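You operate a simulated robot arm through the tools that you are given. There is no shell and no other tool.

Carry out the task below with a simulated robot arm. There is one attempt and no reset: what you move stays moved.

TASK
Fit the wall feeder with the blue ring that the yellow label names.
Fine: slacken the ring thumb screw, stand the old ring on top of the controller, seat the new one and tighten the screw; leave the feeder off. Where these are worked on the way, their far stop is far enough and under half their travel is too little: ring thumb screw.
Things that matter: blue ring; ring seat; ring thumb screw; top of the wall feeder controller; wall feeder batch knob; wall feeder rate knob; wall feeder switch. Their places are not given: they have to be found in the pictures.

Only the result counts: the job must be done as asked and must still hold three seconds after the hand-in. Knocking over, shifting, dropping, spilling or breaking anything else fails it.

THE ROBOT
A 7-joint arm with a three-finger gripper, fixed in place. Base frame: the origin is at the foot of the arm, x ahead of it, y to its left, z up; the work surface is at about z = 660. Units: mm, rad, N and s.
With the tool pointing down near the work surface it reaches from about 100 to 860 mm from the base axis. Its first joint turns from -2.897 to 2.897 rad. Payload 2.94 kg.
The TCP is the grasp point between the finger pads, 30 mm short of the fingertips. In the tool frame z runs along the fingers and y along their closing line. Largest opening 132 mm; the body of the gripper starts 107 mm behind the TCP.
Orientation is told as [roll, pitch, yaw] about the base's x, y, z axes, in that order, counted from this pose: with the fingers straight down and closing along the base's y, the tool's x points along the base's -x, its y along +y and its z along -z.

THE INTERFACE
- The arm moves only by the tool step_arm. Its argument "motion" is a list of rows, each a list of 7 numbers: the finger opening in mm, from 0 to 132, then the shift along the tool's x, y, z in units of 40 mm (1.0 is 40 mm), then the turn, a rotation vector about the tool's x, y, z in units of 8 degrees (1.0 is 8 degrees). In form: [[jaw, dx, dy, dz, rx, ry, rz], ...]. A call has 1 to 20 rows; each row shifts and turns the commanded pose from where the row before left it, along the tool's axes as they then stand. A call with a number of a shift or a turn outside -1 to 1 is refused whole. A row lasts 0.2 s, in which the tool goes at most 50 mm and 0.15 rad; a call with a longer step from one row to the next is refused whole, and so is a gripper value outside its range. Where a pose cannot be reached the arm comes as near as it can. A force on the tool above 40 N (or 10 N above the force at the start of the call, whichever is more), or a blocked arm, ends the call early, and 0.2 s more pass. Each finger halts on what it meets, pressing with about 32 N; the grip force reading is that of the motor and also rises with nothing between the fingers. The clock runs only during rows and for 0.2 s after the last one: add rows that do not move to give the fingers time. It gives the time, the measured TCP pose, the force on the tool (base axes), the opening and the grip force at its end, in the units of the frame above (readings bear some noise), with the torque about the TCP (base axes, N m) and any sound that the robot's microphone picked up.
- Cameras (640 x 400 px; columns grow to the right, rows downward): "scene" is fixed at [59.1, 503.1, 1437.6]; the picture's right is [-0.57, -0.82, 0.00], its down [-0.36, 0.25, -0.90] and it looks along [0.74, -0.51, -0.44] (base axes); focal length 358 px, centre (320, 200). "wrist" rides on the gripper at [72, 3, -144] in the tool frame; the picture's right is [-0.04, 1.00, 0.00], its down [-0.88, -0.04, -0.48] and it looks along [-0.48, -0.02, 0.88] (tool axes); focal length 256 px, centre (320, 200).
- get_image(camera): a new picture of that camera. The clock stands still meanwhile.
- raise_lower(by): slides the trunk up (or, below 0, down) by that many mm; the arm rides with it, the base frame stays. It gives what a move gives, with no picture.
- measure_at(camera, pixels): there is no depth. For up to 12 entries [column, row, z] of the newest picture of that camera ("zoom" is the newest enlarged one), the place [x, y] in the base frame at which the ray of that pixel passes the height z, good to about 3 mm, but the place of the scene camera against the robot may be out by one fixed shift of up to 18 mm in any direction. The clock stands still meanwhile.
- inspect(camera, box): a new picture of the part [left, top, right, bottom] of that camera's present view, enlarged. The clock stands still meanwhile.
- close_job(): hands the job in; it is judged then, once.

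Leave the gripper open and the arm clear of the work at the hand-in unless told otherwise.

The tools are called by a JSON object that holds its "fn" and its "kwargs". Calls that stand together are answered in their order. step_arm: Moves the arm, as the interface text tells. Its arguments: {"type":"object","properties":{"motion":{"type":"array"}},"required":["motion"]} The other tools are called the same way: raise_lower (by) slides the trunk up or down; get_image (camera) takes a picture; measure_at (camera, pixels) gives the place at which the rays of pixels pass given heights; inspect (camera, box) takes an enlarged picture of a part of a camera's view; close_job () hands the job in.

At the start:

```text
clock: 0.0
tcp_pos: [571.8, 132.6, 1214.3]
tool_rot: [0.0, 0.0, 0.001]
wrist_force: [0.2, -1.3, 0.2]
ft_torque: [0.03, 0.0, 0.02]
finger_gap: 132.0
grasp_force: 0.1
trunk travel left (down, up): [-300.0, 240.0]
```

scene: 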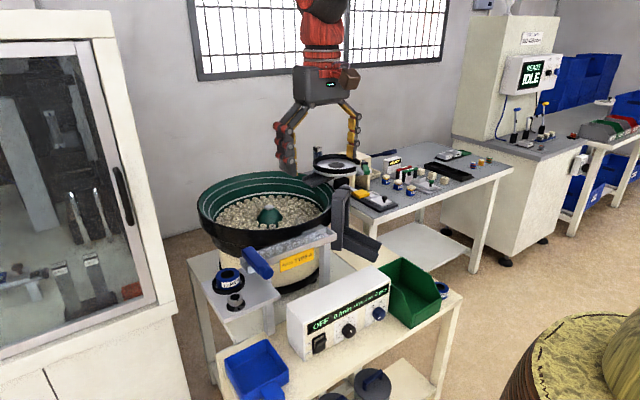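
wrist: 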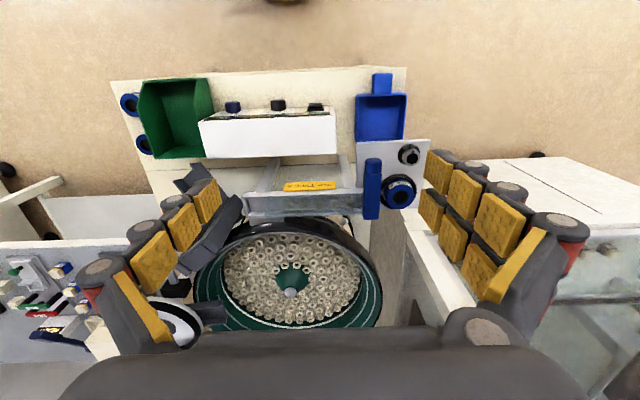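

I see a bowl feeder with a yellow label, a controller box, a blue ring on a post and blue rings on the table at the right. I'll look closer at each of these first.

{"fn": "inspect", "kwargs": {"camera": "scene", "box": [190, 240, 350, 340]}}

{"fn": "inspect", "kwargs": {"camera": "scene", "box": [280, 260, 460, 372]}}

{"fn": "inspect", "kwargs": {"camera": "wrist", "box": [100, 60, 240, 160]}}

{"fn": "inspect", "kwargs": {"camera": "wrist", "box": [340, 60, 440, 230]}}

```text
4.00 times, centred on (270, 290) of scene
```

zoom: 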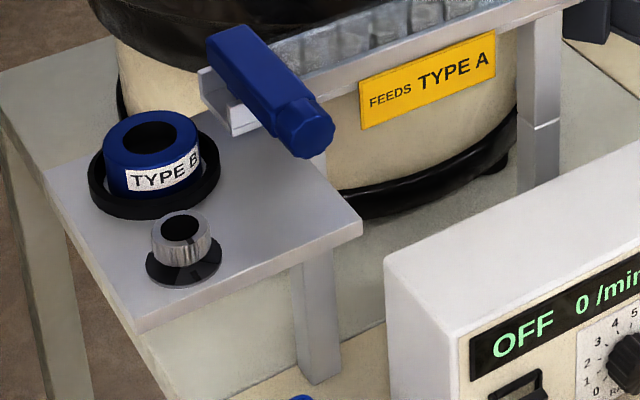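

```text
3.56 times, centred on (370, 316) of scene
```

zoom: 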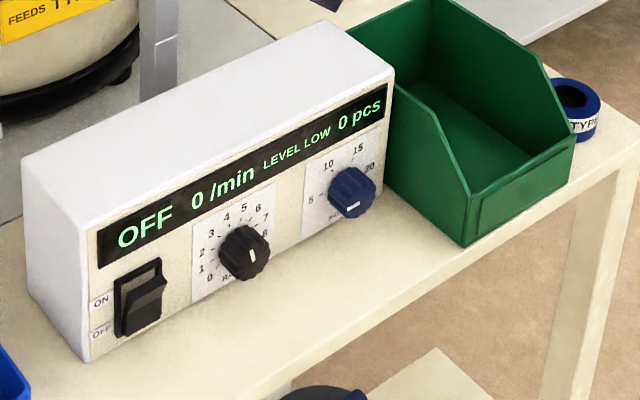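

```text
4.00 times, centred on (170, 110) of wrist
```

zoom: 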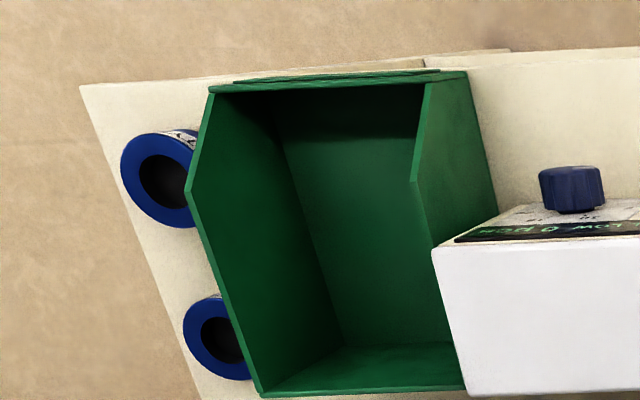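

```text
2.35 times, centred on (390, 145) of wrist
```

zoom: 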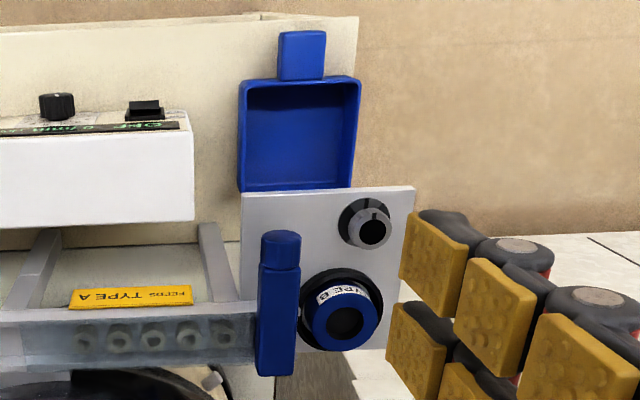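

The yellow label reads "FEEDS TYPE A", and the mounted ring is "TYPE B". Two spare rings lie beside the green bin. I'll zoom on the one at scene (443,290) and on both in the wrist picture to read their labels.

{"fn": "inspect", "kwargs": {"camera": "scene", "box": [424, 276, 464, 301]}}

{"fn": "inspect", "kwargs": {"camera": "wrist", "box": [112, 82, 176, 162]}}

{"fn": "measure_at", "kwargs": {"camera": "wrist", "pixels": [[130, 105, 660], [144, 145, 660], [397, 193, 760], [408, 154, 760], [200, 121, 760], [335, 115, 760], [336, 157, 760], [204, 158, 760]]}}

{"fn": "measure_at", "kwargs": {"camera": "scene", "pixels": [[443, 287, 660], [228, 276, 760], [236, 297, 760], [287, 301, 760], [366, 266, 760], [390, 281, 760], [305, 322, 760]]}}

```text
16.00 times, centred on (444, 288) of scene
```

zoom: 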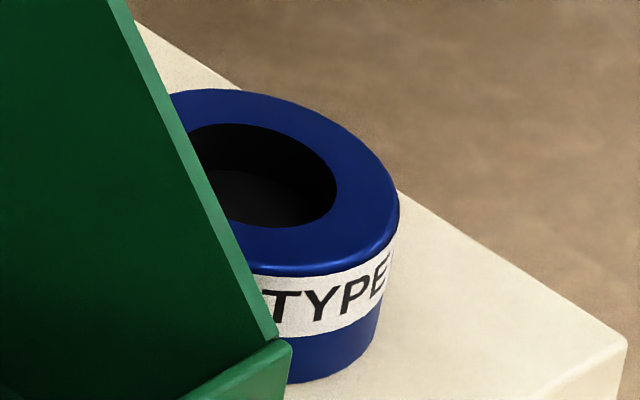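

```text
5.00 times, centred on (144, 122) of wrist
```

zoom: 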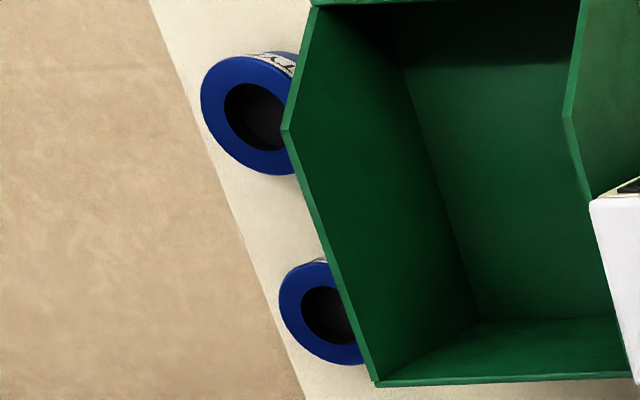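

```text
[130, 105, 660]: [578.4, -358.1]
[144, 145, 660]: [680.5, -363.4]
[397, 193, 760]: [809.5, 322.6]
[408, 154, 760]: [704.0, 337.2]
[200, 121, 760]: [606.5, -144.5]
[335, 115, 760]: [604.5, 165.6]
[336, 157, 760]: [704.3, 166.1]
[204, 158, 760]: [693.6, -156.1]
```

```text
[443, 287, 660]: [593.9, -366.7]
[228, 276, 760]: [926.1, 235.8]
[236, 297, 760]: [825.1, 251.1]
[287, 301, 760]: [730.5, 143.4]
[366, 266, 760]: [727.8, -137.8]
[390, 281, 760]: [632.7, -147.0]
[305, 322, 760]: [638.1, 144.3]
```

The labels on the spare rings are not readable from here. I'll look at the rest of the scene for other feeders or rings before moving.

{"fn": "inspect", "kwargs": {"camera": "scene", "box": [300, 140, 500, 265]}}

{"fn": "inspect", "kwargs": {"camera": "scene", "box": [190, 320, 450, 400]}}

{"fn": "inspect", "kwargs": {"camera": "scene", "box": [440, 20, 640, 145]}}

{"fn": "inspect", "kwargs": {"camera": "scene", "box": [180, 160, 400, 300]}}

```text
3.20 times, centred on (400, 202) of scene
```

zoom: 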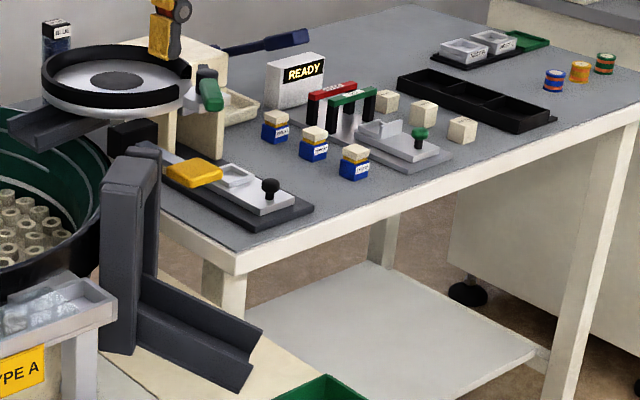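

```text
2.46 times, centred on (320, 360) of scene
```

zoom: 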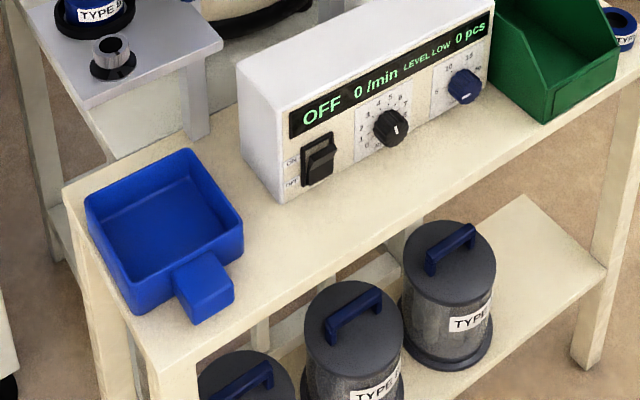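

```text
3.20 times, centred on (540, 82) of scene
```

zoom: 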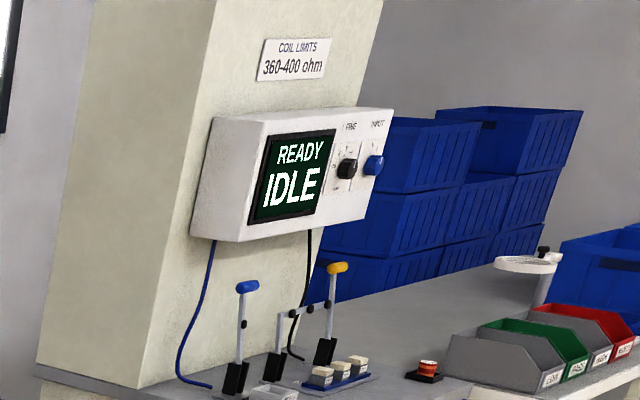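

```text
2.86 times, centred on (290, 230) of scene
```

zoom: 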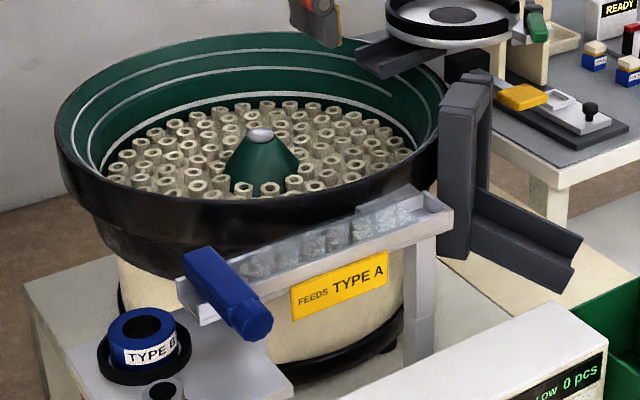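

This is the right feeder: the big bowl by the wall, with the controller OFF. Next I move the arm to the right (−y) and down, clear of everything, so the wrist camera looks at the two spare rings beside the green bin.

{"fn": "step_arm", "kwargs": {"motion": [[132, 0.23, -1, 0, 0, 0, 0], [132, 0.23, -1, 0, 0, 0, 0], [132, 0.23, -1, 0, 0, 0, 0], [132, 0.23, -1, 0, 0, 0, 0], [132, 0.23, -1, 0, 0, 0, 0], [132, 0.23, -1, 0, 0, 0, 0], [132, 0.23, -1, 0, 0, 0, 0], [132, 0.23, -1, 0, 0, 0, 0], [132, 0.23, -1, 0, 0, 0, 0], [132, 0.23, -1, 0, 0, 0, 0], [132, 0.23, -1, 0, 0, 0, 0], [132, 0.23, -1, 0, 0, 0, 0], [132, 0, 0, 0.9, 0, 0, 0], [132, 0, 0, 0.9, 0, 0, 0], [132, 0, 0, 0.9, 0, 0, 0], [132, 0, 0, 0.9, 0, 0, 0], [132, 0, 0, 0.9, 0, 0, 0], [132, 0, 0, 0.9, 0, 0, 0]]}}

{"fn": "get_image", "kwargs": {"camera": "wrist"}}

{"fn": "get_image", "kwargs": {"camera": "scene"}}

```text
clock: 3.8
tcp_pos: [461.0, -348.8, 998.8]
tool_rot: [-0.001, 0.002, 0.0]
wrist_force: [-0.1, -0.2, 0.6]
ft_torque: [0.02, 0.03, -0.03]
finger_gap: 131.8
grasp_force: 0.0
trunk travel left (down, up): [-300.0, 240.0]
```

```text
taken
```

wrist: 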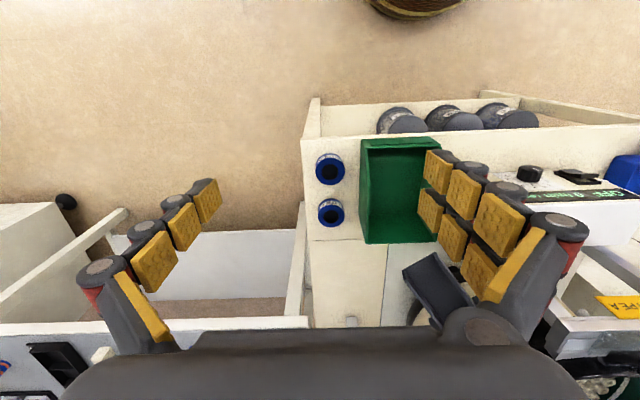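

```text
taken
```

scene: 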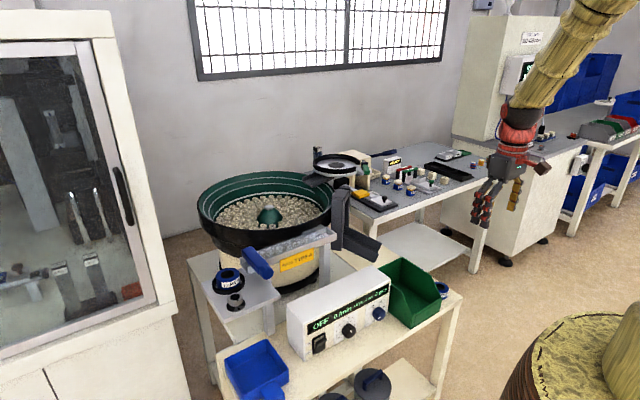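

Both rings are in view now at wrist (330,169) and (331,212). I'll zoom in to read their labels and measure them.

{"fn": "inspect", "kwargs": {"camera": "wrist", "box": [306, 145, 356, 235]}}

{"fn": "inspect", "kwargs": {"camera": "wrist", "box": [310, 150, 350, 175]}}

{"fn": "inspect", "kwargs": {"camera": "wrist", "box": [310, 195, 350, 220]}}

{"fn": "measure_at", "kwargs": {"camera": "wrist", "pixels": [[330, 169, 700], [331, 212, 700], [330, 169, 660], [331, 212, 660], [362, 140, 700], [365, 243, 700], [310, 240, 660], [300, 135, 660]]}}

```text
4.44 times, centred on (331, 190) of wrist
```

zoom: 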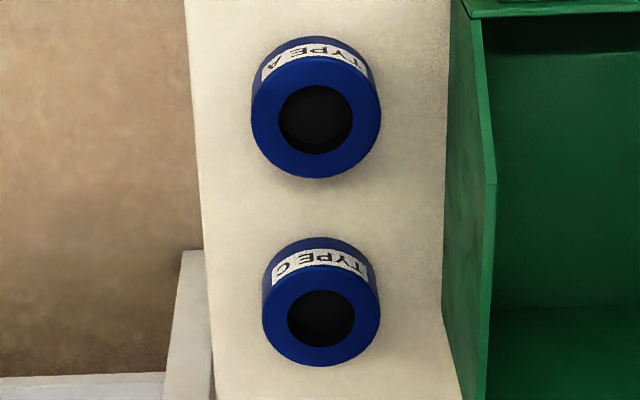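

```text
16.00 times, centred on (330, 162) of wrist
```

zoom: 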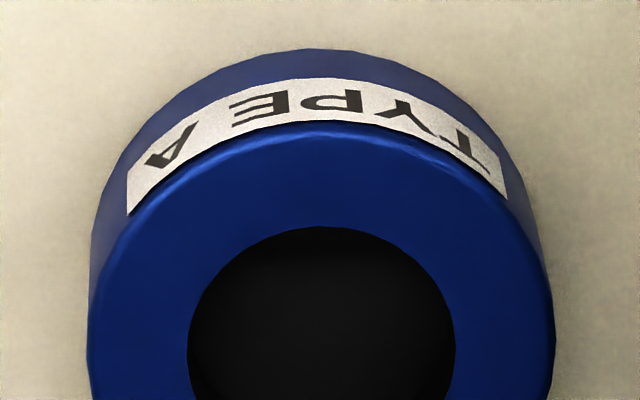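

```text
16.00 times, centred on (330, 208) of wrist
```

zoom: 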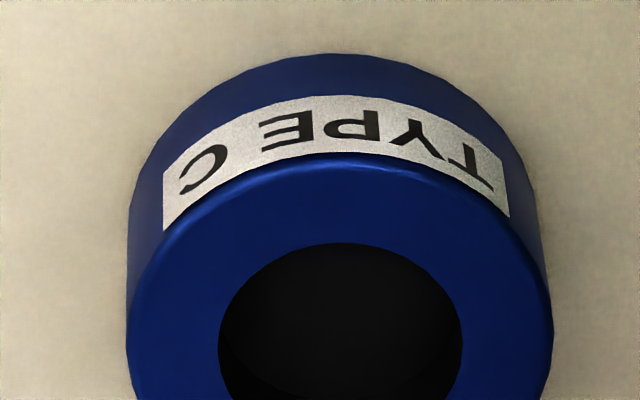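

```text
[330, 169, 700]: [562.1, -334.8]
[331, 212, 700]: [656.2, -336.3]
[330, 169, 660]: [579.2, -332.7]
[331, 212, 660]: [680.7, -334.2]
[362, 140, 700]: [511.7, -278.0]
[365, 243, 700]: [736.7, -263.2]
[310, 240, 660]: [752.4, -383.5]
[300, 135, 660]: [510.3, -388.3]
```

The near ring (wrist (330,169), roughly (563,−334), top at z≈695) is TYPE A and the far one is TYPE C. So I need the near one. Next I'll rise and move to the left side, over the ring seat and thumb screw, to measure them.

{"fn": "step_arm", "kwargs": {"motion": [[132, 0, 0, -1, 0, 0, 0], [132, 0, 0, -1, 0, 0, 0], [132, 0, 0, -1, 0, 0, 0], [132, 0, 0, -1, 0, 0, 0], [132, 0, 0, -1, 0, 0, 0], [132, -0.2, 1, 0, 0, 0, 0], [132, -0.2, 1, 0, 0, 0, 0], [132, -0.2, 1, 0, 0, 0, 0], [132, -0.2, 1, 0, 0, 0, 0], [132, -0.2, 1, 0, 0, 0, 0], [132, -0.2, 1, 0, 0, 0, 0], [132, -0.2, 1, 0, 0, 0, 0], [132, -0.2, 1, 0, 0, 0, 0], [132, -0.2, 1, 0, 0, 0, 0], [132, -0.2, 1, 0, 0, 0, 0], [132, -0.2, 1, 0, 0, 0, 0], [132, -0.2, 1, 0, 0, 0, 0], [132, -0.2, 1, 0, 0, 0, 0], [132, -0.2, 1, 0, 0, 0, 0], [132, -0.2, 1, 0, 0, 0, 0]]}}

{"fn": "get_image", "kwargs": {"camera": "wrist"}}

```text
clock: 8.0
tcp_pos: [580.7, 251.5, 1200.9]
tool_rot: [0.0, 0.001, 0.0]
wrist_force: [0.4, -0.1, -1.0]
ft_torque: [-0.04, 0.01, 0.02]
finger_gap: 132.0
grasp_force: 0.0
trunk travel left (down, up): [-300.0, 240.0]
```

```text
taken
```

wrist: 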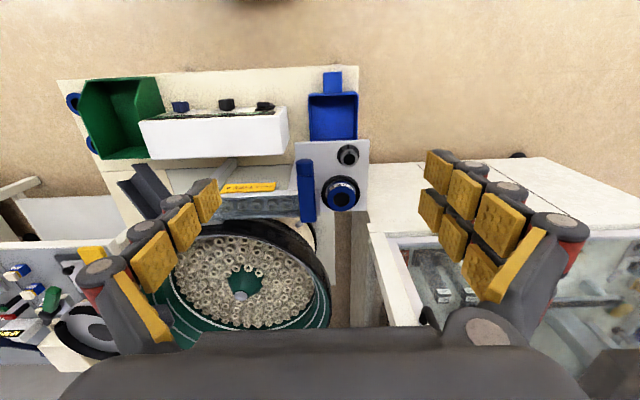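

The seat ring shows at (340,194) and the thumb screw at (347,155). I'll zoom in and measure at a few heights.

{"fn": "inspect", "kwargs": {"camera": "wrist", "box": [290, 130, 380, 230]}}

{"fn": "inspect", "kwargs": {"camera": "wrist", "box": [332, 142, 364, 167]}}

{"fn": "measure_at", "kwargs": {"camera": "wrist", "pixels": [[340, 194, 860], [340, 194, 900], [347, 155, 860], [347, 155, 900], [295, 142, 860], [369, 139, 860], [367, 211, 860], [148, 121, 760], [288, 108, 760], [286, 156, 760], [145, 158, 760]]}}

```text
4.00 times, centred on (335, 180) of wrist
```

zoom: 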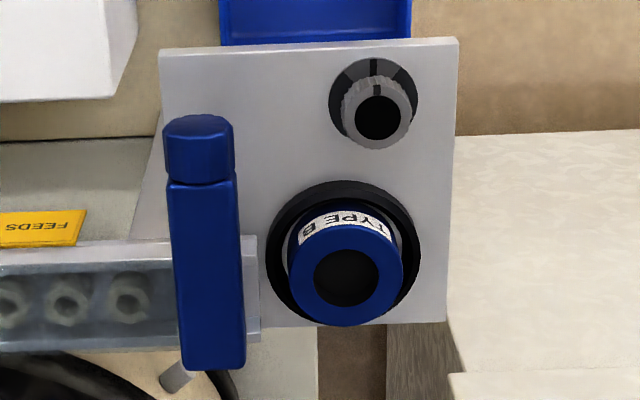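

```text
16.00 times, centred on (348, 154) of wrist
```

zoom: 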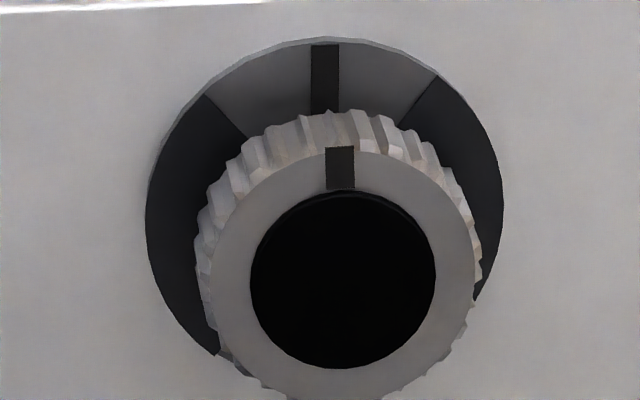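

```text
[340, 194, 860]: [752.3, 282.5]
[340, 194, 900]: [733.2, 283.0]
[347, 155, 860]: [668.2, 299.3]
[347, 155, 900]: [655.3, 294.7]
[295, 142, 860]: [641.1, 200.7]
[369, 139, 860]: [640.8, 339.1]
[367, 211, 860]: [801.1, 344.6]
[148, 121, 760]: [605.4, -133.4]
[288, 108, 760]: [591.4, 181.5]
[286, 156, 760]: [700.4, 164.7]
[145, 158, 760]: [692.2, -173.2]
```

The knob pointer lines up with a central mark on its dial, facing the robot (−x). I'll go closer above the screw, at about (661,297), to pin down its place and height.

{"fn": "step_arm", "kwargs": {"motion": [[90, -0.4, 0.228, 1, 0, 0, 0], [90, -0.4, 0.228, 1, 0, 0, 0], [90, -0.4, 0.228, 1, 0, 0, 0], [90, -0.4, 0.228, 1, 0, 0, 0], [90, -0.4, 0.228, 0.9, 0, 0, 0], [90, 0, 0, 0, 0, 0, 0]]}}

{"fn": "get_image", "kwargs": {"camera": "wrist"}}

{"fn": "get_image", "kwargs": {"camera": "scene"}}

```text
clock: 9.4
tcp_pos: [662.4, 296.2, 1002.6]
tool_rot: [0.001, 0.0, -0.001]
wrist_force: [0.4, -0.1, -1.1]
ft_torque: [-0.01, 0.02, -0.02]
finger_gap: 89.9
grasp_force: 0.0
trunk travel left (down, up): [-300.0, 240.0]
```

```text
taken
```

wrist: 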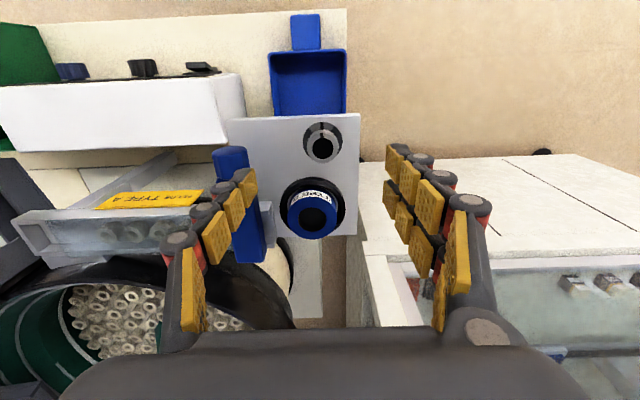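

```text
taken
```

scene: 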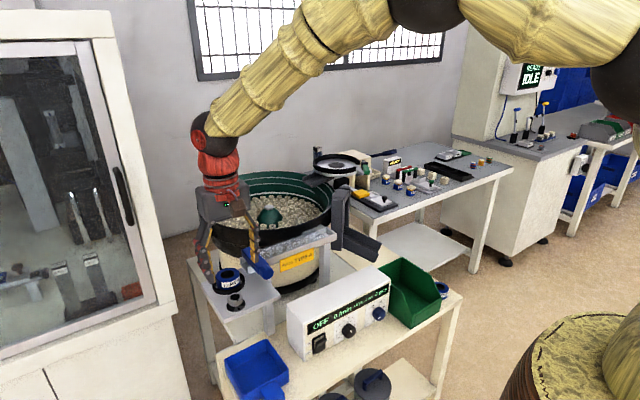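

The screw is at about (323,148) and the ring top at about (311,217). I'll zoom for exact pixels.

{"fn": "inspect", "kwargs": {"camera": "wrist", "box": [296, 115, 352, 165]}}

{"fn": "inspect", "kwargs": {"camera": "wrist", "box": [270, 170, 360, 250]}}

{"fn": "measure_at", "kwargs": {"camera": "wrist", "pixels": [[322, 149, 860], [322, 149, 890], [311, 217, 860], [311, 217, 890], [229, 118, 850], [359, 113, 850], [357, 235, 850], [229, 118, 870], [359, 113, 870], [357, 235, 870]]}}

```text
8.00 times, centred on (324, 140) of wrist
```

zoom: 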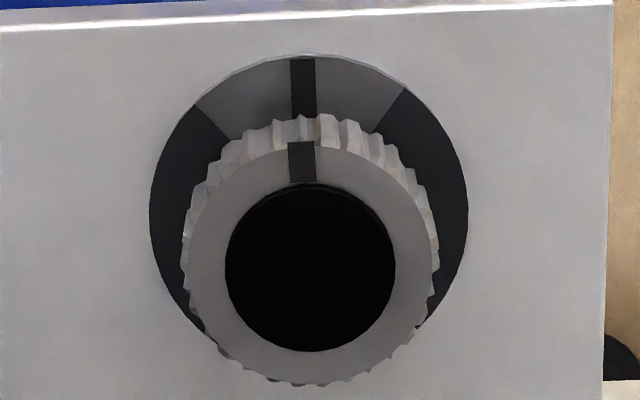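

```text
5.00 times, centred on (315, 210) of wrist
```

zoom: 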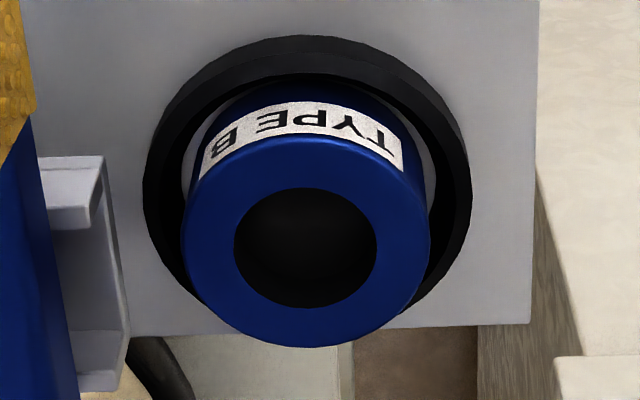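

```text
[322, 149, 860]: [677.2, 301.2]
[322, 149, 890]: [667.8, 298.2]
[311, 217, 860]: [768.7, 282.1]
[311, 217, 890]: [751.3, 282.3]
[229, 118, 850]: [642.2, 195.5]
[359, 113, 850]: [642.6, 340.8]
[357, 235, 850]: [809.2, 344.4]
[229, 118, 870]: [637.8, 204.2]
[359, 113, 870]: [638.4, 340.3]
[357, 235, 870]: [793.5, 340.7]
```

From these views the knob top is at about (673,300,z≈872) and the ring top at about (752,282,z≈888). The heights are still rough, so I'll shift the camera 150 mm in −y for parallax.

{"fn": "step_arm", "kwargs": {"motion": [[90, 0, -1, 0, 0, 0, 0], [90, 0, -1, 0, 0, 0, 0], [90, 0, -1, 0, 0, 0, 0], [90, 0, -0.75, 0, 0, 0, 0], [90, 0, 0, 0, 0, 0, 0]]}}

{"fn": "inspect", "kwargs": {"camera": "wrist", "box": [360, 90, 520, 190]}}

{"fn": "inspect", "kwargs": {"camera": "wrist", "box": [360, 150, 520, 250]}}

{"fn": "get_image", "kwargs": {"camera": "wrist"}}

```text
clock: 10.6
tcp_pos: [660.8, 148.2, 1003.1]
tool_rot: [0.0, -0.001, 0.0]
wrist_force: [-0.1, -0.4, 0.5]
ft_torque: [0.01, 0.01, -0.03]
finger_gap: 90.1
grasp_force: 0.1
trunk travel left (down, up): [-300.0, 240.0]
```

```text
4.00 times, centred on (440, 140) of wrist
```

zoom: 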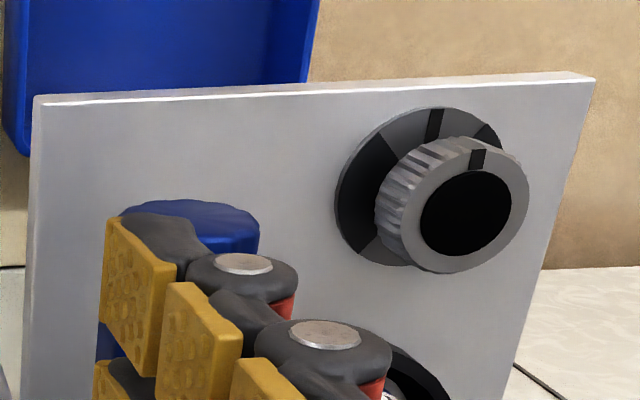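

```text
4.00 times, centred on (440, 200) of wrist
```

zoom: 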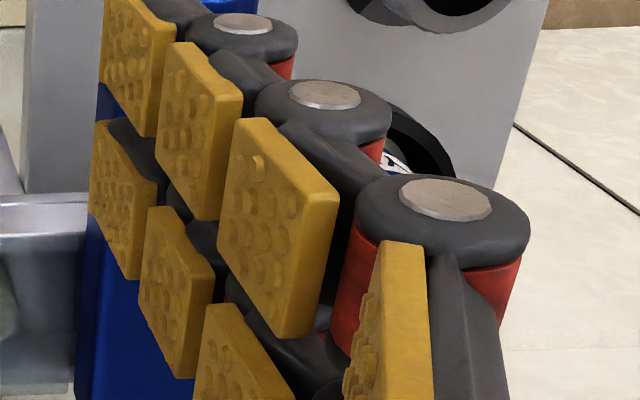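

```text
taken
```

wrist: 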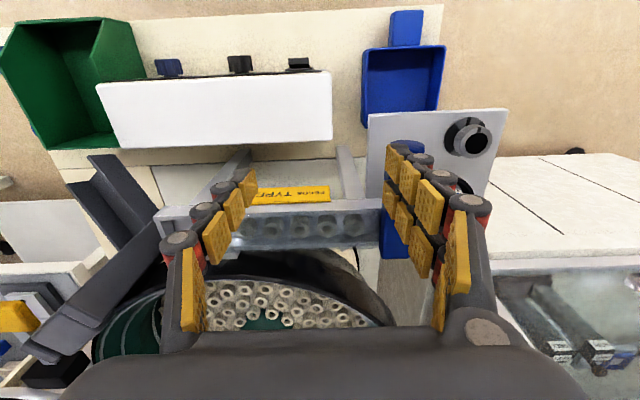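

The knob's black cap is at px (476.6,143.1) here, and the plate corners are at (368.5,114) and (508.8,110). I'll measure these at several heights to compare with the previous view.

{"fn": "measure_at", "kwargs": {"camera": "wrist", "pixels": [[476.6, 143.1, 860], [476.6, 143.1, 880], [476.6, 143.1, 900], [368.5, 114, 840], [368.5, 114, 860], [508.8, 110, 840], [508.8, 110, 860], [508.8, 110, 880], [332, 72, 760], [332, 140, 760], [117, 149, 760], [96, 86, 760]]}}

```text
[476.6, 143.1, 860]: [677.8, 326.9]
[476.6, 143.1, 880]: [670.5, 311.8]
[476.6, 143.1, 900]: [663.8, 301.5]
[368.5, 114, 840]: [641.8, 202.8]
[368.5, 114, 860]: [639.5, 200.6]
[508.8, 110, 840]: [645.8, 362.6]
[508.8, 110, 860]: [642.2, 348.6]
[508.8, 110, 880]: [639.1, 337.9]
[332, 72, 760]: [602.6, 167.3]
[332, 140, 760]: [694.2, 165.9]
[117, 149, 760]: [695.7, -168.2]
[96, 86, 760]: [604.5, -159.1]
```

By parallax the knob top is about (665.5, 299, z≈905) with a diameter near 31. The seated ring's top is about (742, 284, z≈913) with a diameter near 55. The blue handle's tip is at about (651,220,939), and the controller top is at z≈797, x 602–686, y −137 to 165. I'll go above the knob with the fingers narrower and check the alignment.

{"fn": "step_arm", "kwargs": {"motion": [[60, -0.03, 0.94, 0, 0, 0, 0], [60, -0.03, 0.94, 0, 0, 0, 0], [50, -0.03, 0.94, 0, 0, 0, 0], [50, -0.03, 0.95, 0, 0, 0, 0], [50, 0, 0, 0.5, 0, 0, 0], [50, 0, 0, 0.5, 0, 0, 0], [50, 0, 0, 0, 0, 0, 0]]}}

{"fn": "get_image", "kwargs": {"camera": "wrist"}}

{"fn": "inspect", "kwargs": {"camera": "wrist", "box": [270, 130, 370, 193]}}

{"fn": "inspect", "kwargs": {"camera": "scene", "box": [180, 200, 300, 320]}}

```text
clock: 12.2
tcp_pos: [666.3, 298.0, 963.3]
tool_rot: [0.0, 0.0, -0.001]
wrist_force: [-0.6, 0.3, 0.1]
ft_torque: [0.0, 0.0, -0.02]
finger_gap: 49.8
grasp_force: 0.0
trunk travel left (down, up): [-300.0, 240.0]
```

```text
taken
```

wrist: 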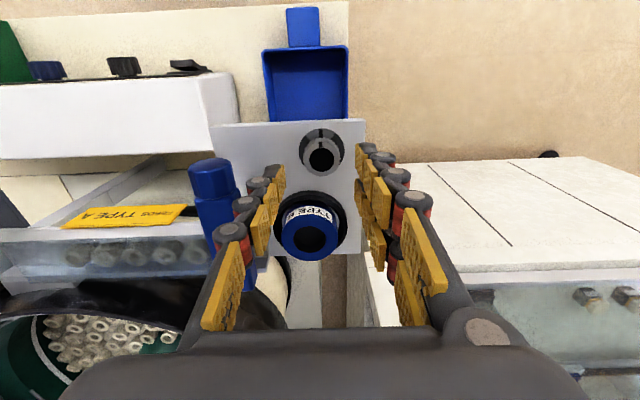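

```text
6.35 times, centred on (320, 162) of wrist
```

zoom: 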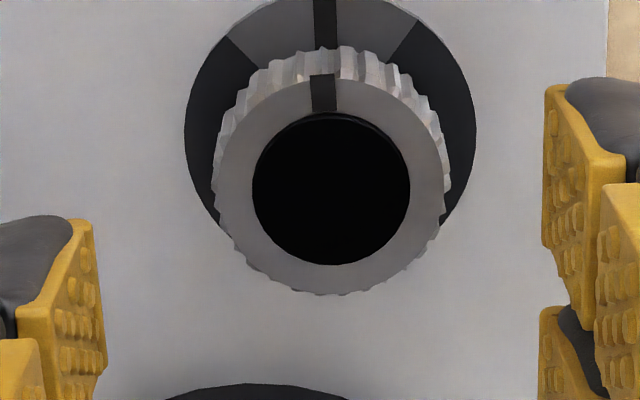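

```text
3.33 times, centred on (240, 260) of scene
```

zoom: 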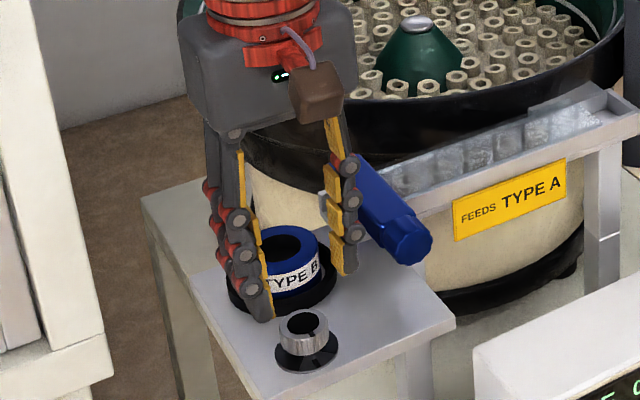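

The knob is centred under the TCP (its cap at about px (322,161)). The two fingertips look uneven in height in the pictures, so I'll zoom in on the gripper from the scene camera to understand its real shape.

{"fn": "inspect", "kwargs": {"camera": "scene", "box": [208, 215, 288, 305]}}

{"fn": "inspect", "kwargs": {"camera": "wrist", "box": [180, 120, 460, 330]}}

```text
4.44 times, centred on (248, 260) of scene
```

zoom: 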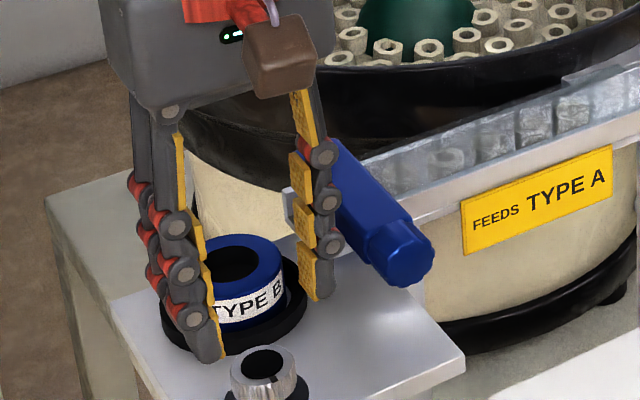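

```text
1.90 times, centred on (320, 225) of wrist
```

zoom: 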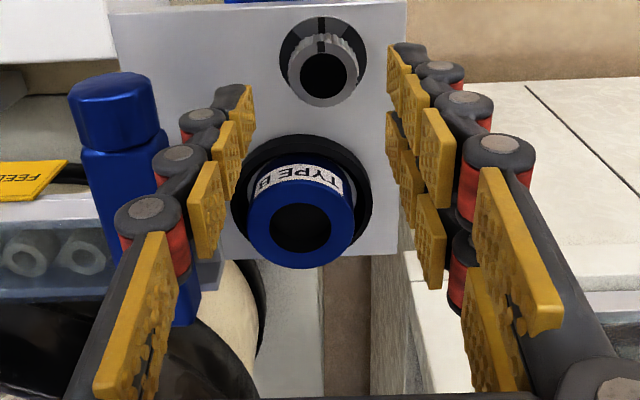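

The gripper shows one finger on the −y side and a pair on the +y side, so I'll keep the wider pair side away from the ring. The TCP is centred over the knob. I'll descend about 40 mm with the fingers open around the knob and watch the force.

{"fn": "step_arm", "kwargs": {"motion": [[50, 0, 0.02, 0.35, 0, 0, 0], [50, 0, 0, 0.35, 0, 0, 0], [50, 0, 0, 0.3, 0, 0, 0], [50, 0, 0, 0, 0, 0, 0]]}}

{"fn": "get_image", "kwargs": {"camera": "wrist"}}

{"fn": "inspect", "kwargs": {"camera": "scene", "box": [208, 235, 288, 325]}}

```text
clock: 13.2
tcp_pos: [666.6, 298.5, 922.1]
tool_rot: [0.001, 0.0, 0.001]
wrist_force: [0.6, 0.1, 0.7]
ft_torque: [0.01, -0.02, -0.01]
finger_gap: 50.4
grasp_force: 0.1
trunk travel left (down, up): [-300.0, 240.0]
```

```text
taken
```

wrist: 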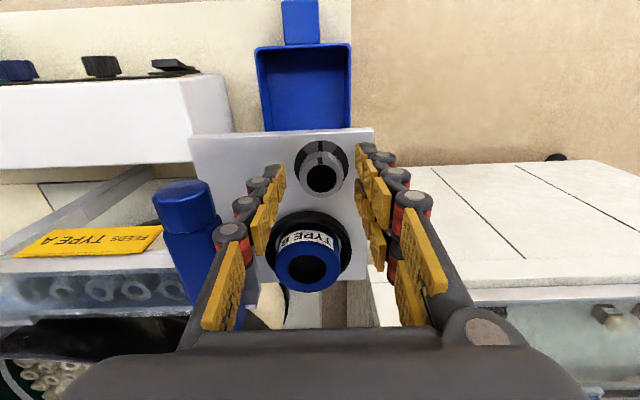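

```text
4.44 times, centred on (248, 280) of scene
```

zoom: 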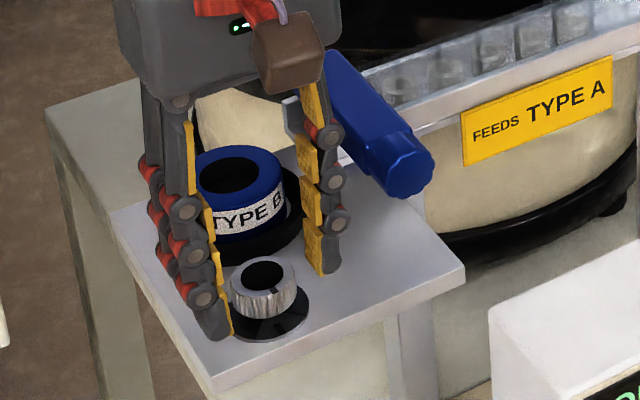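

The fingertips now straddle the knob and are clear of the plate. I'll close on the knob.

{"fn": "step_arm", "kwargs": {"motion": [[20, 0, 0, 0, 0, 0, 0], [20, 0, 0, 0, 0, 0, 0], [20, 0, 0, 0, 0, 0, 0], [20, 0, 0, 0, 0, 0, 0]]}}

```text
clock: 14.2
tcp_pos: [665.8, 299.3, 922.8]
tool_rot: [-0.001, 0.001, 0.0]
wrist_force: [-0.1, 5.8, -0.4]
ft_torque: [0.14, -0.04, 0.03]
finger_gap: 30.8
grasp_force: 41.4
trunk travel left (down, up): [-300.0, 240.0]
```

It's gripped at 30.8 mm. Now I turn counter-clockwise (seen from above) in a small trial of 24° and read the torque.

{"fn": "step_arm", "kwargs": {"motion": [[20, 0, 0.01, 0, 0, 0, -0.75], [20, 0, 0, 0, 0, 0, -0.75], [20, 0, 0, 0, 0, 0, -0.75], [20, 0, 0, 0, 0, 0, -0.75]]}}

{"fn": "inspect", "kwargs": {"camera": "wrist", "box": [270, 120, 370, 220]}}

```text
clock: 15.2
tcp_pos: [666.8, 299.3, 921.9]
tool_rot: [0.0, 0.002, 0.421]
wrist_force: [-4.3, 5.1, -0.5]
ft_torque: [0.35, -0.47, -0.01]
finger_gap: 30.7
grasp_force: 45.2
trunk travel left (down, up): [-300.0, 240.0]
```

```text
4.00 times, centred on (320, 170) of wrist
```

zoom: 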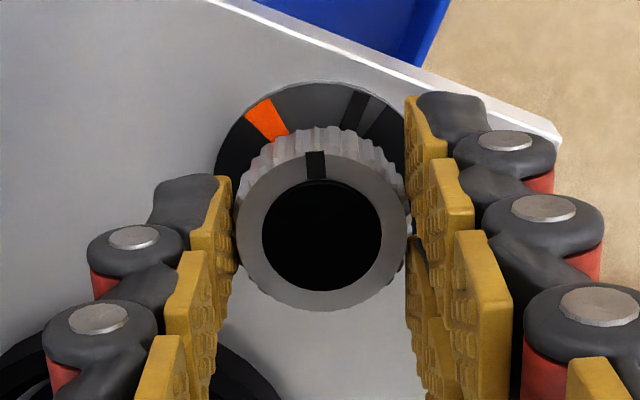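

The knob turned 24° with the gripper, and an orange mark has appeared at about 53° counter-clockwise from the black mark, so this way is free. I'll keep turning toward the orange mark.

{"fn": "step_arm", "kwargs": {"motion": [[20, 0, 0, 0, 0, 0, -0.75], [20, 0, 0, 0, 0, 0, -0.75], [20, 0, 0, 0, 0, 0, -0.75], [20, 0, 0, 0, 0, 0, -0.75]]}}

{"fn": "inspect", "kwargs": {"camera": "wrist", "box": [270, 120, 370, 220]}}

```text
clock: 16.2
tcp_pos: [666.0, 299.8, 922.6]
tool_rot: [-0.001, -0.001, 0.839]
wrist_force: [-4.7, 6.9, 3.6]
ft_torque: [0.0, 0.36, 0.0]
finger_gap: 30.7
grasp_force: 45.2
trunk travel left (down, up): [-300.0, 240.0]
```

```text
4.00 times, centred on (320, 170) of wrist
```

zoom: 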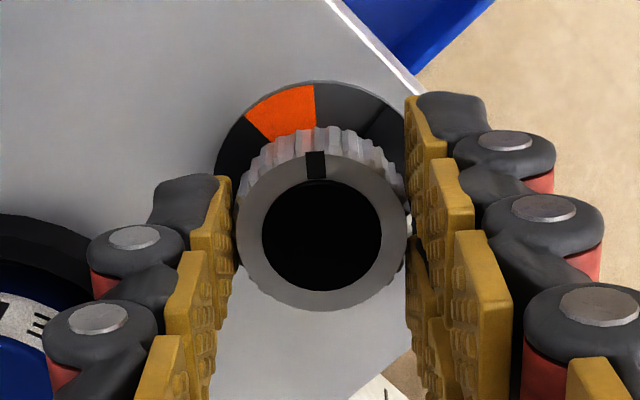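

The orange zone begins at about 48° and continues. I'll keep turning counter-clockwise to the far stop, watching the torque and the single finger that comes toward the ring cup.

{"fn": "step_arm", "kwargs": {"motion": [[20, 0, 0, 0, 0, 0, -0.75], [20, 0, 0, 0, 0, 0, -0.75], [20, 0, 0, 0, 0, 0, -0.75], [20, 0, 0, 0, 0, 0, -0.75]]}}

{"fn": "get_image", "kwargs": {"camera": "wrist"}}

{"fn": "inspect", "kwargs": {"camera": "wrist", "box": [270, 120, 370, 220]}}

```text
clock: 17.2
tcp_pos: [667.2, 299.6, 921.9]
tool_rot: [0.001, 0.0, 1.258]
wrist_force: [-3.2, 12.4, -0.1]
ft_torque: [0.5, -0.02, 0.0]
finger_gap: 30.1
grasp_force: 45.1
trunk travel left (down, up): [-300.0, 240.0]
```

```text
taken
```

wrist: 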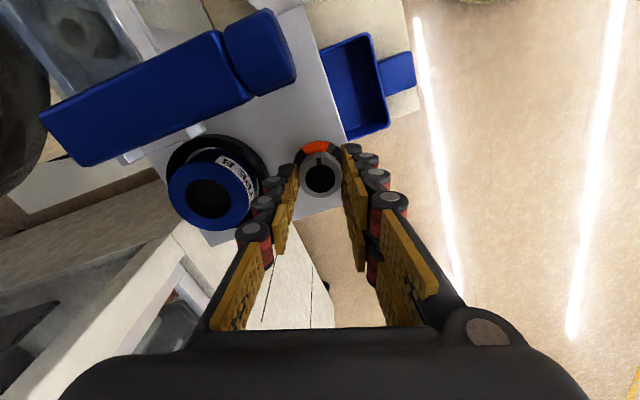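

```text
4.00 times, centred on (320, 170) of wrist
```

zoom: 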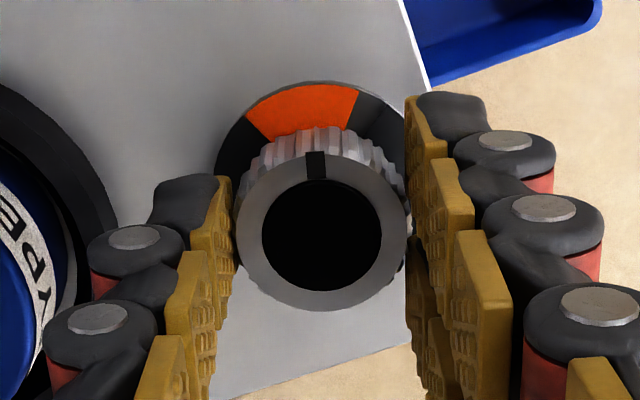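

Turning freely, at yaw 72°. There's a small side force from a ~1 mm centring error, so I'll nudge 1 mm along tool −x and keep turning.

{"fn": "step_arm", "kwargs": {"motion": [[20, -0.025, 0.01, 0, 0, 0, -0.75], [20, 0, 0, 0, 0, 0, -0.75], [20, 0, 0, 0, 0, 0, -0.75]]}}

{"fn": "inspect", "kwargs": {"camera": "wrist", "box": [240, 100, 400, 220]}}

```text
clock: 18.0
tcp_pos: [666.5, 298.7, 921.3]
tool_rot: [0.001, 0.002, 1.571]
wrist_force: [0.8, 2.4, 1.0]
ft_torque: [-0.05, 0.0, -0.6]
finger_gap: 30.7
grasp_force: 45.0
trunk travel left (down, up): [-300.0, 240.0]
```

```text
3.33 times, centred on (320, 160) of wrist
```

zoom: 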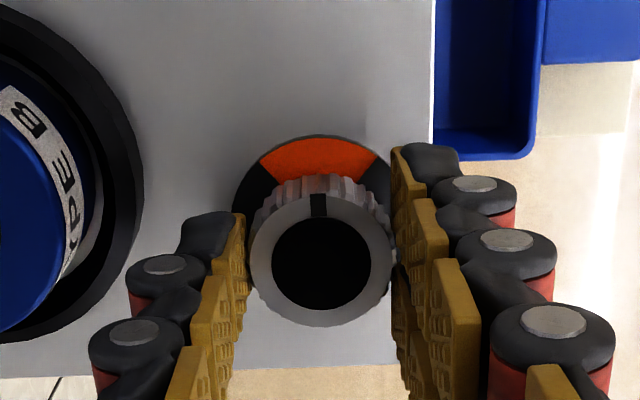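

At yaw 90° the torque about z has jumped to −0.6 N·m, which may be the far stop. I'll try a further 8° gently.

{"fn": "step_arm", "kwargs": {"motion": [[20, 0, 0, 0, 0, 0, -0.5], [20, 0, 0, 0, 0, 0, -0.5]]}}

{"fn": "inspect", "kwargs": {"camera": "wrist", "box": [240, 100, 400, 220]}}

```text
clock: 18.6
tcp_pos: [667.3, 300.1, 923.3]
tool_rot: [0.0, 0.0, 1.714]
wrist_force: [3.4, -1.7, 1.3]
ft_torque: [0.0, -0.06, -0.09]
finger_gap: 30.8
grasp_force: 45.2
trunk travel left (down, up): [-300.0, 240.0]
```

```text
3.33 times, centred on (320, 160) of wrist
```

zoom: 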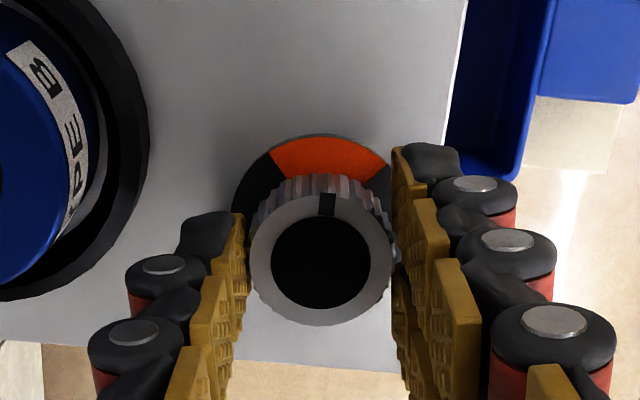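

The gripper has slipped about 6° past the knob, so the knob is at its far stop, 90° counter-clockwise and fully in the orange zone. I'll open slightly, rise, and look at the ring from above.

{"fn": "step_arm", "kwargs": {"motion": [[40, 0, 0, 0, 0, 0, 0], [40, 0, 0, 0, 0, 0, 0], [40, 0, 0, -0.4, 0, 0, 0], [40, 0, 0, -0.8, 0, 0, 0], [40, 0, 0, -0.8, 0, 0, 1], [66, 0, 0, -0.2, 0, 0, 0], [66, 0, 0, 0, 0, 0, 0]]}}

{"fn": "get_image", "kwargs": {"camera": "wrist"}}

{"fn": "inspect", "kwargs": {"camera": "scene", "box": [200, 240, 280, 320]}}

```text
clock: 20.2
tcp_pos: [667.7, 301.7, 1012.2]
tool_rot: [0.001, 0.0, 1.57]
wrist_force: [-0.1, 0.3, 0.1]
ft_torque: [-0.01, -0.03, 0.01]
finger_gap: 66.0
grasp_force: 0.0
trunk travel left (down, up): [-300.0, 240.0]
```

```text
taken
```

wrist: 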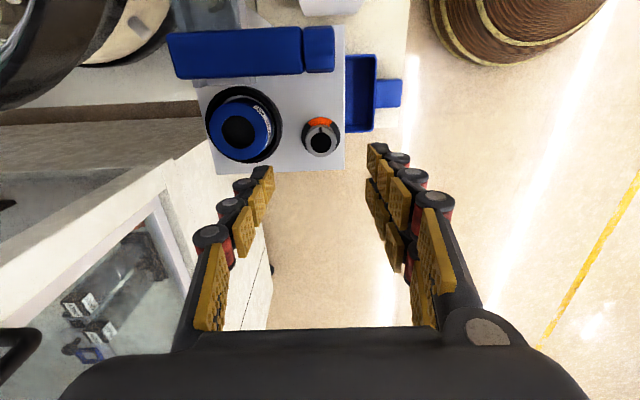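

```text
5.00 times, centred on (240, 280) of scene
```

zoom: 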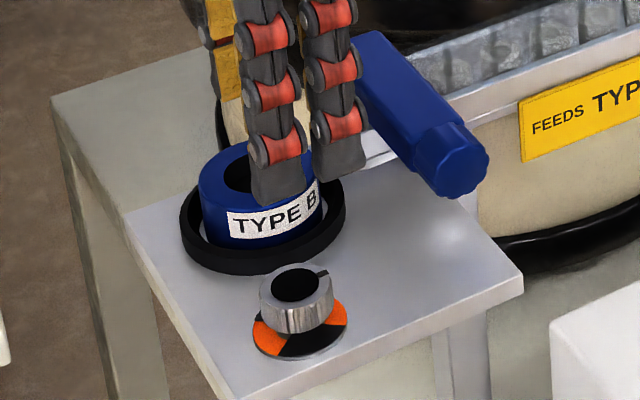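

The knob pointer now points to −y, in the orange zone. I'll zoom on the ring for its exact position.

{"fn": "inspect", "kwargs": {"camera": "wrist", "box": [190, 70, 350, 170]}}

{"fn": "measure_at", "kwargs": {"camera": "wrist", "pixels": [[238, 133, 913], [238, 133, 905], [319, 138, 905], [201, 74, 940], [303, 73, 940]]}}

```text
4.00 times, centred on (270, 120) of wrist
```

zoom: 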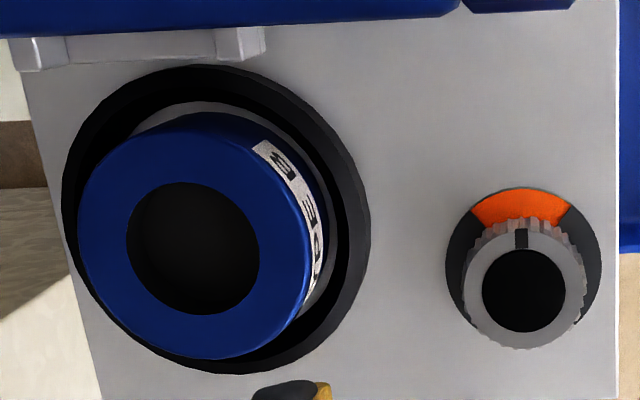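

```text
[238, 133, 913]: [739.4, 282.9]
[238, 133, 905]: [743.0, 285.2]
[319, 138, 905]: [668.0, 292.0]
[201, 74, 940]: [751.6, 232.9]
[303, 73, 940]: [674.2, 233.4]
```

The ring centre is at about (742.5, 284.3), top z≈913. I'll move over it with the fingers closing along x (pair on the knob side), come down to z≈960 and check.

{"fn": "step_arm", "kwargs": {"motion": [[66, 0.145, -0.624, 0, 0, 0, 0], [66, 0.145, -0.624, 0, 0, 0, 0], [66, 0.145, -0.624, 0, 0, 0, 0], [66, 0, 0, 0.65, 0, 0, 0], [66, 0, 0, 0.65, 0, 0, 0], [66, 0, 0, 0, 0, 0, 0]]}}

{"fn": "get_image", "kwargs": {"camera": "wrist"}}

{"fn": "inspect", "kwargs": {"camera": "scene", "box": [200, 220, 280, 310]}}

```text
clock: 21.6
tcp_pos: [740.5, 282.7, 958.2]
tool_rot: [-0.001, -0.002, 1.572]
wrist_force: [-0.1, 0.2, 0.0]
ft_torque: [0.02, 0.0, 0.01]
finger_gap: 65.9
grasp_force: 0.0
trunk travel left (down, up): [-300.0, 240.0]
```

```text
taken
```

wrist: 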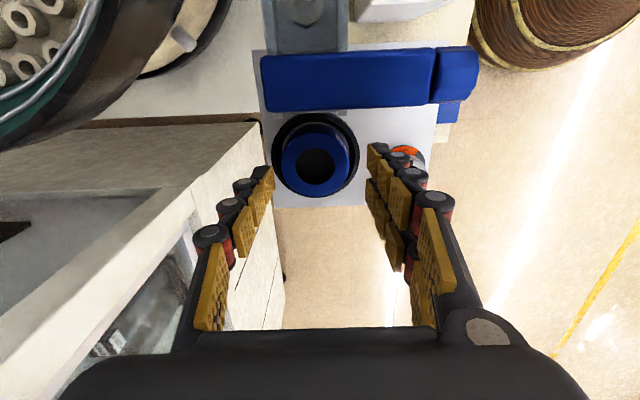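

```text
4.44 times, centred on (240, 265) of scene
```

zoom: 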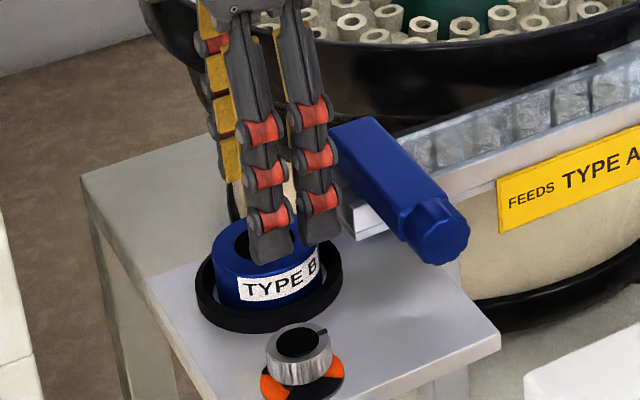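

I'll zoom on the ring to fine-tune the alignment.

{"fn": "inspect", "kwargs": {"camera": "wrist", "box": [256, 105, 384, 205]}}

```text
4.00 times, centred on (320, 155) of wrist
```

zoom: 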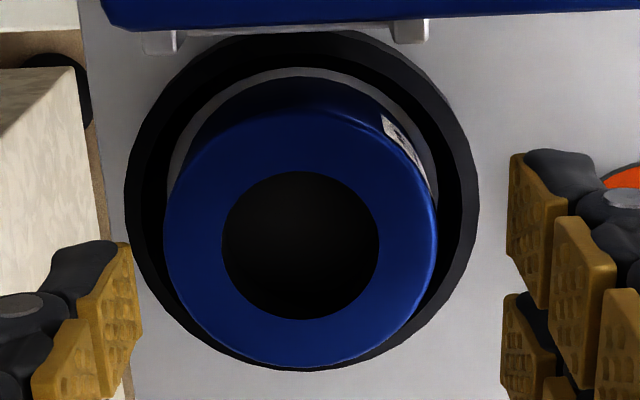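

The ring is about 3.5 mm farther in +x than the TCP. I'll correct that and descend slowly to TCP z≈935, keeping the tips above the black rim.

{"fn": "step_arm", "kwargs": {"motion": [[66, 0, -0.08, 0.3, 0, 0, 0], [66, 0, 0, 0.28, 0, 0, 0], [66, 0, 0, 0, 0, 0, 0]]}}

{"fn": "inspect", "kwargs": {"camera": "wrist", "box": [256, 115, 384, 215]}}

{"fn": "inspect", "kwargs": {"camera": "scene", "box": [205, 245, 265, 305]}}

```text
clock: 22.4
tcp_pos: [745.0, 284.1, 934.9]
tool_rot: [0.0, 0.0, 1.571]
wrist_force: [1.1, 0.1, -0.7]
ft_torque: [0.0, -0.01, 0.02]
finger_gap: 66.3
grasp_force: 0.1
trunk travel left (down, up): [-300.0, 240.0]
```

```text
4.00 times, centred on (320, 165) of wrist
```

zoom: 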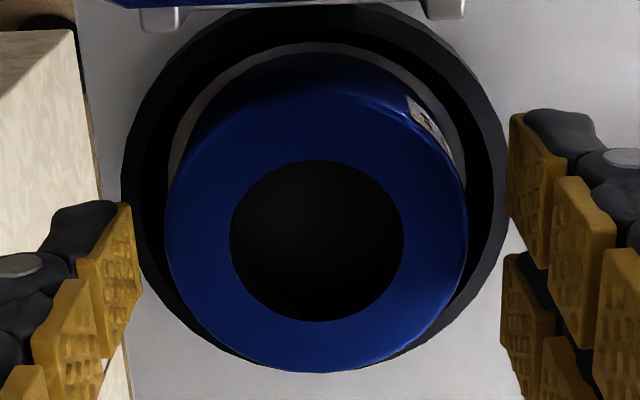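

```text
6.67 times, centred on (235, 275) of scene
```

zoom: 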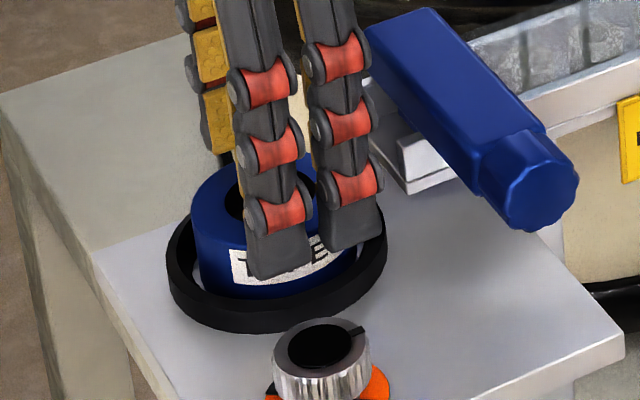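

It's centred. I'll go down a few more millimetres in small steps, watching the force.

{"fn": "step_arm", "kwargs": {"motion": [[66, 0, 0, 0.05, 0, 0, 0], [66, 0, 0, 0.05, 0, 0, 0], [66, 0, 0, 0, 0, 0, 0]]}}

```text
clock: 23.2
tcp_pos: [743.6, 284.4, 930.9]
tool_rot: [0.0, 0.001, 1.57]
wrist_force: [-1.1, 0.9, -0.4]
ft_torque: [0.0, 0.01, 0.0]
finger_gap: 65.8
grasp_force: 0.1
trunk travel left (down, up): [-300.0, 240.0]
```

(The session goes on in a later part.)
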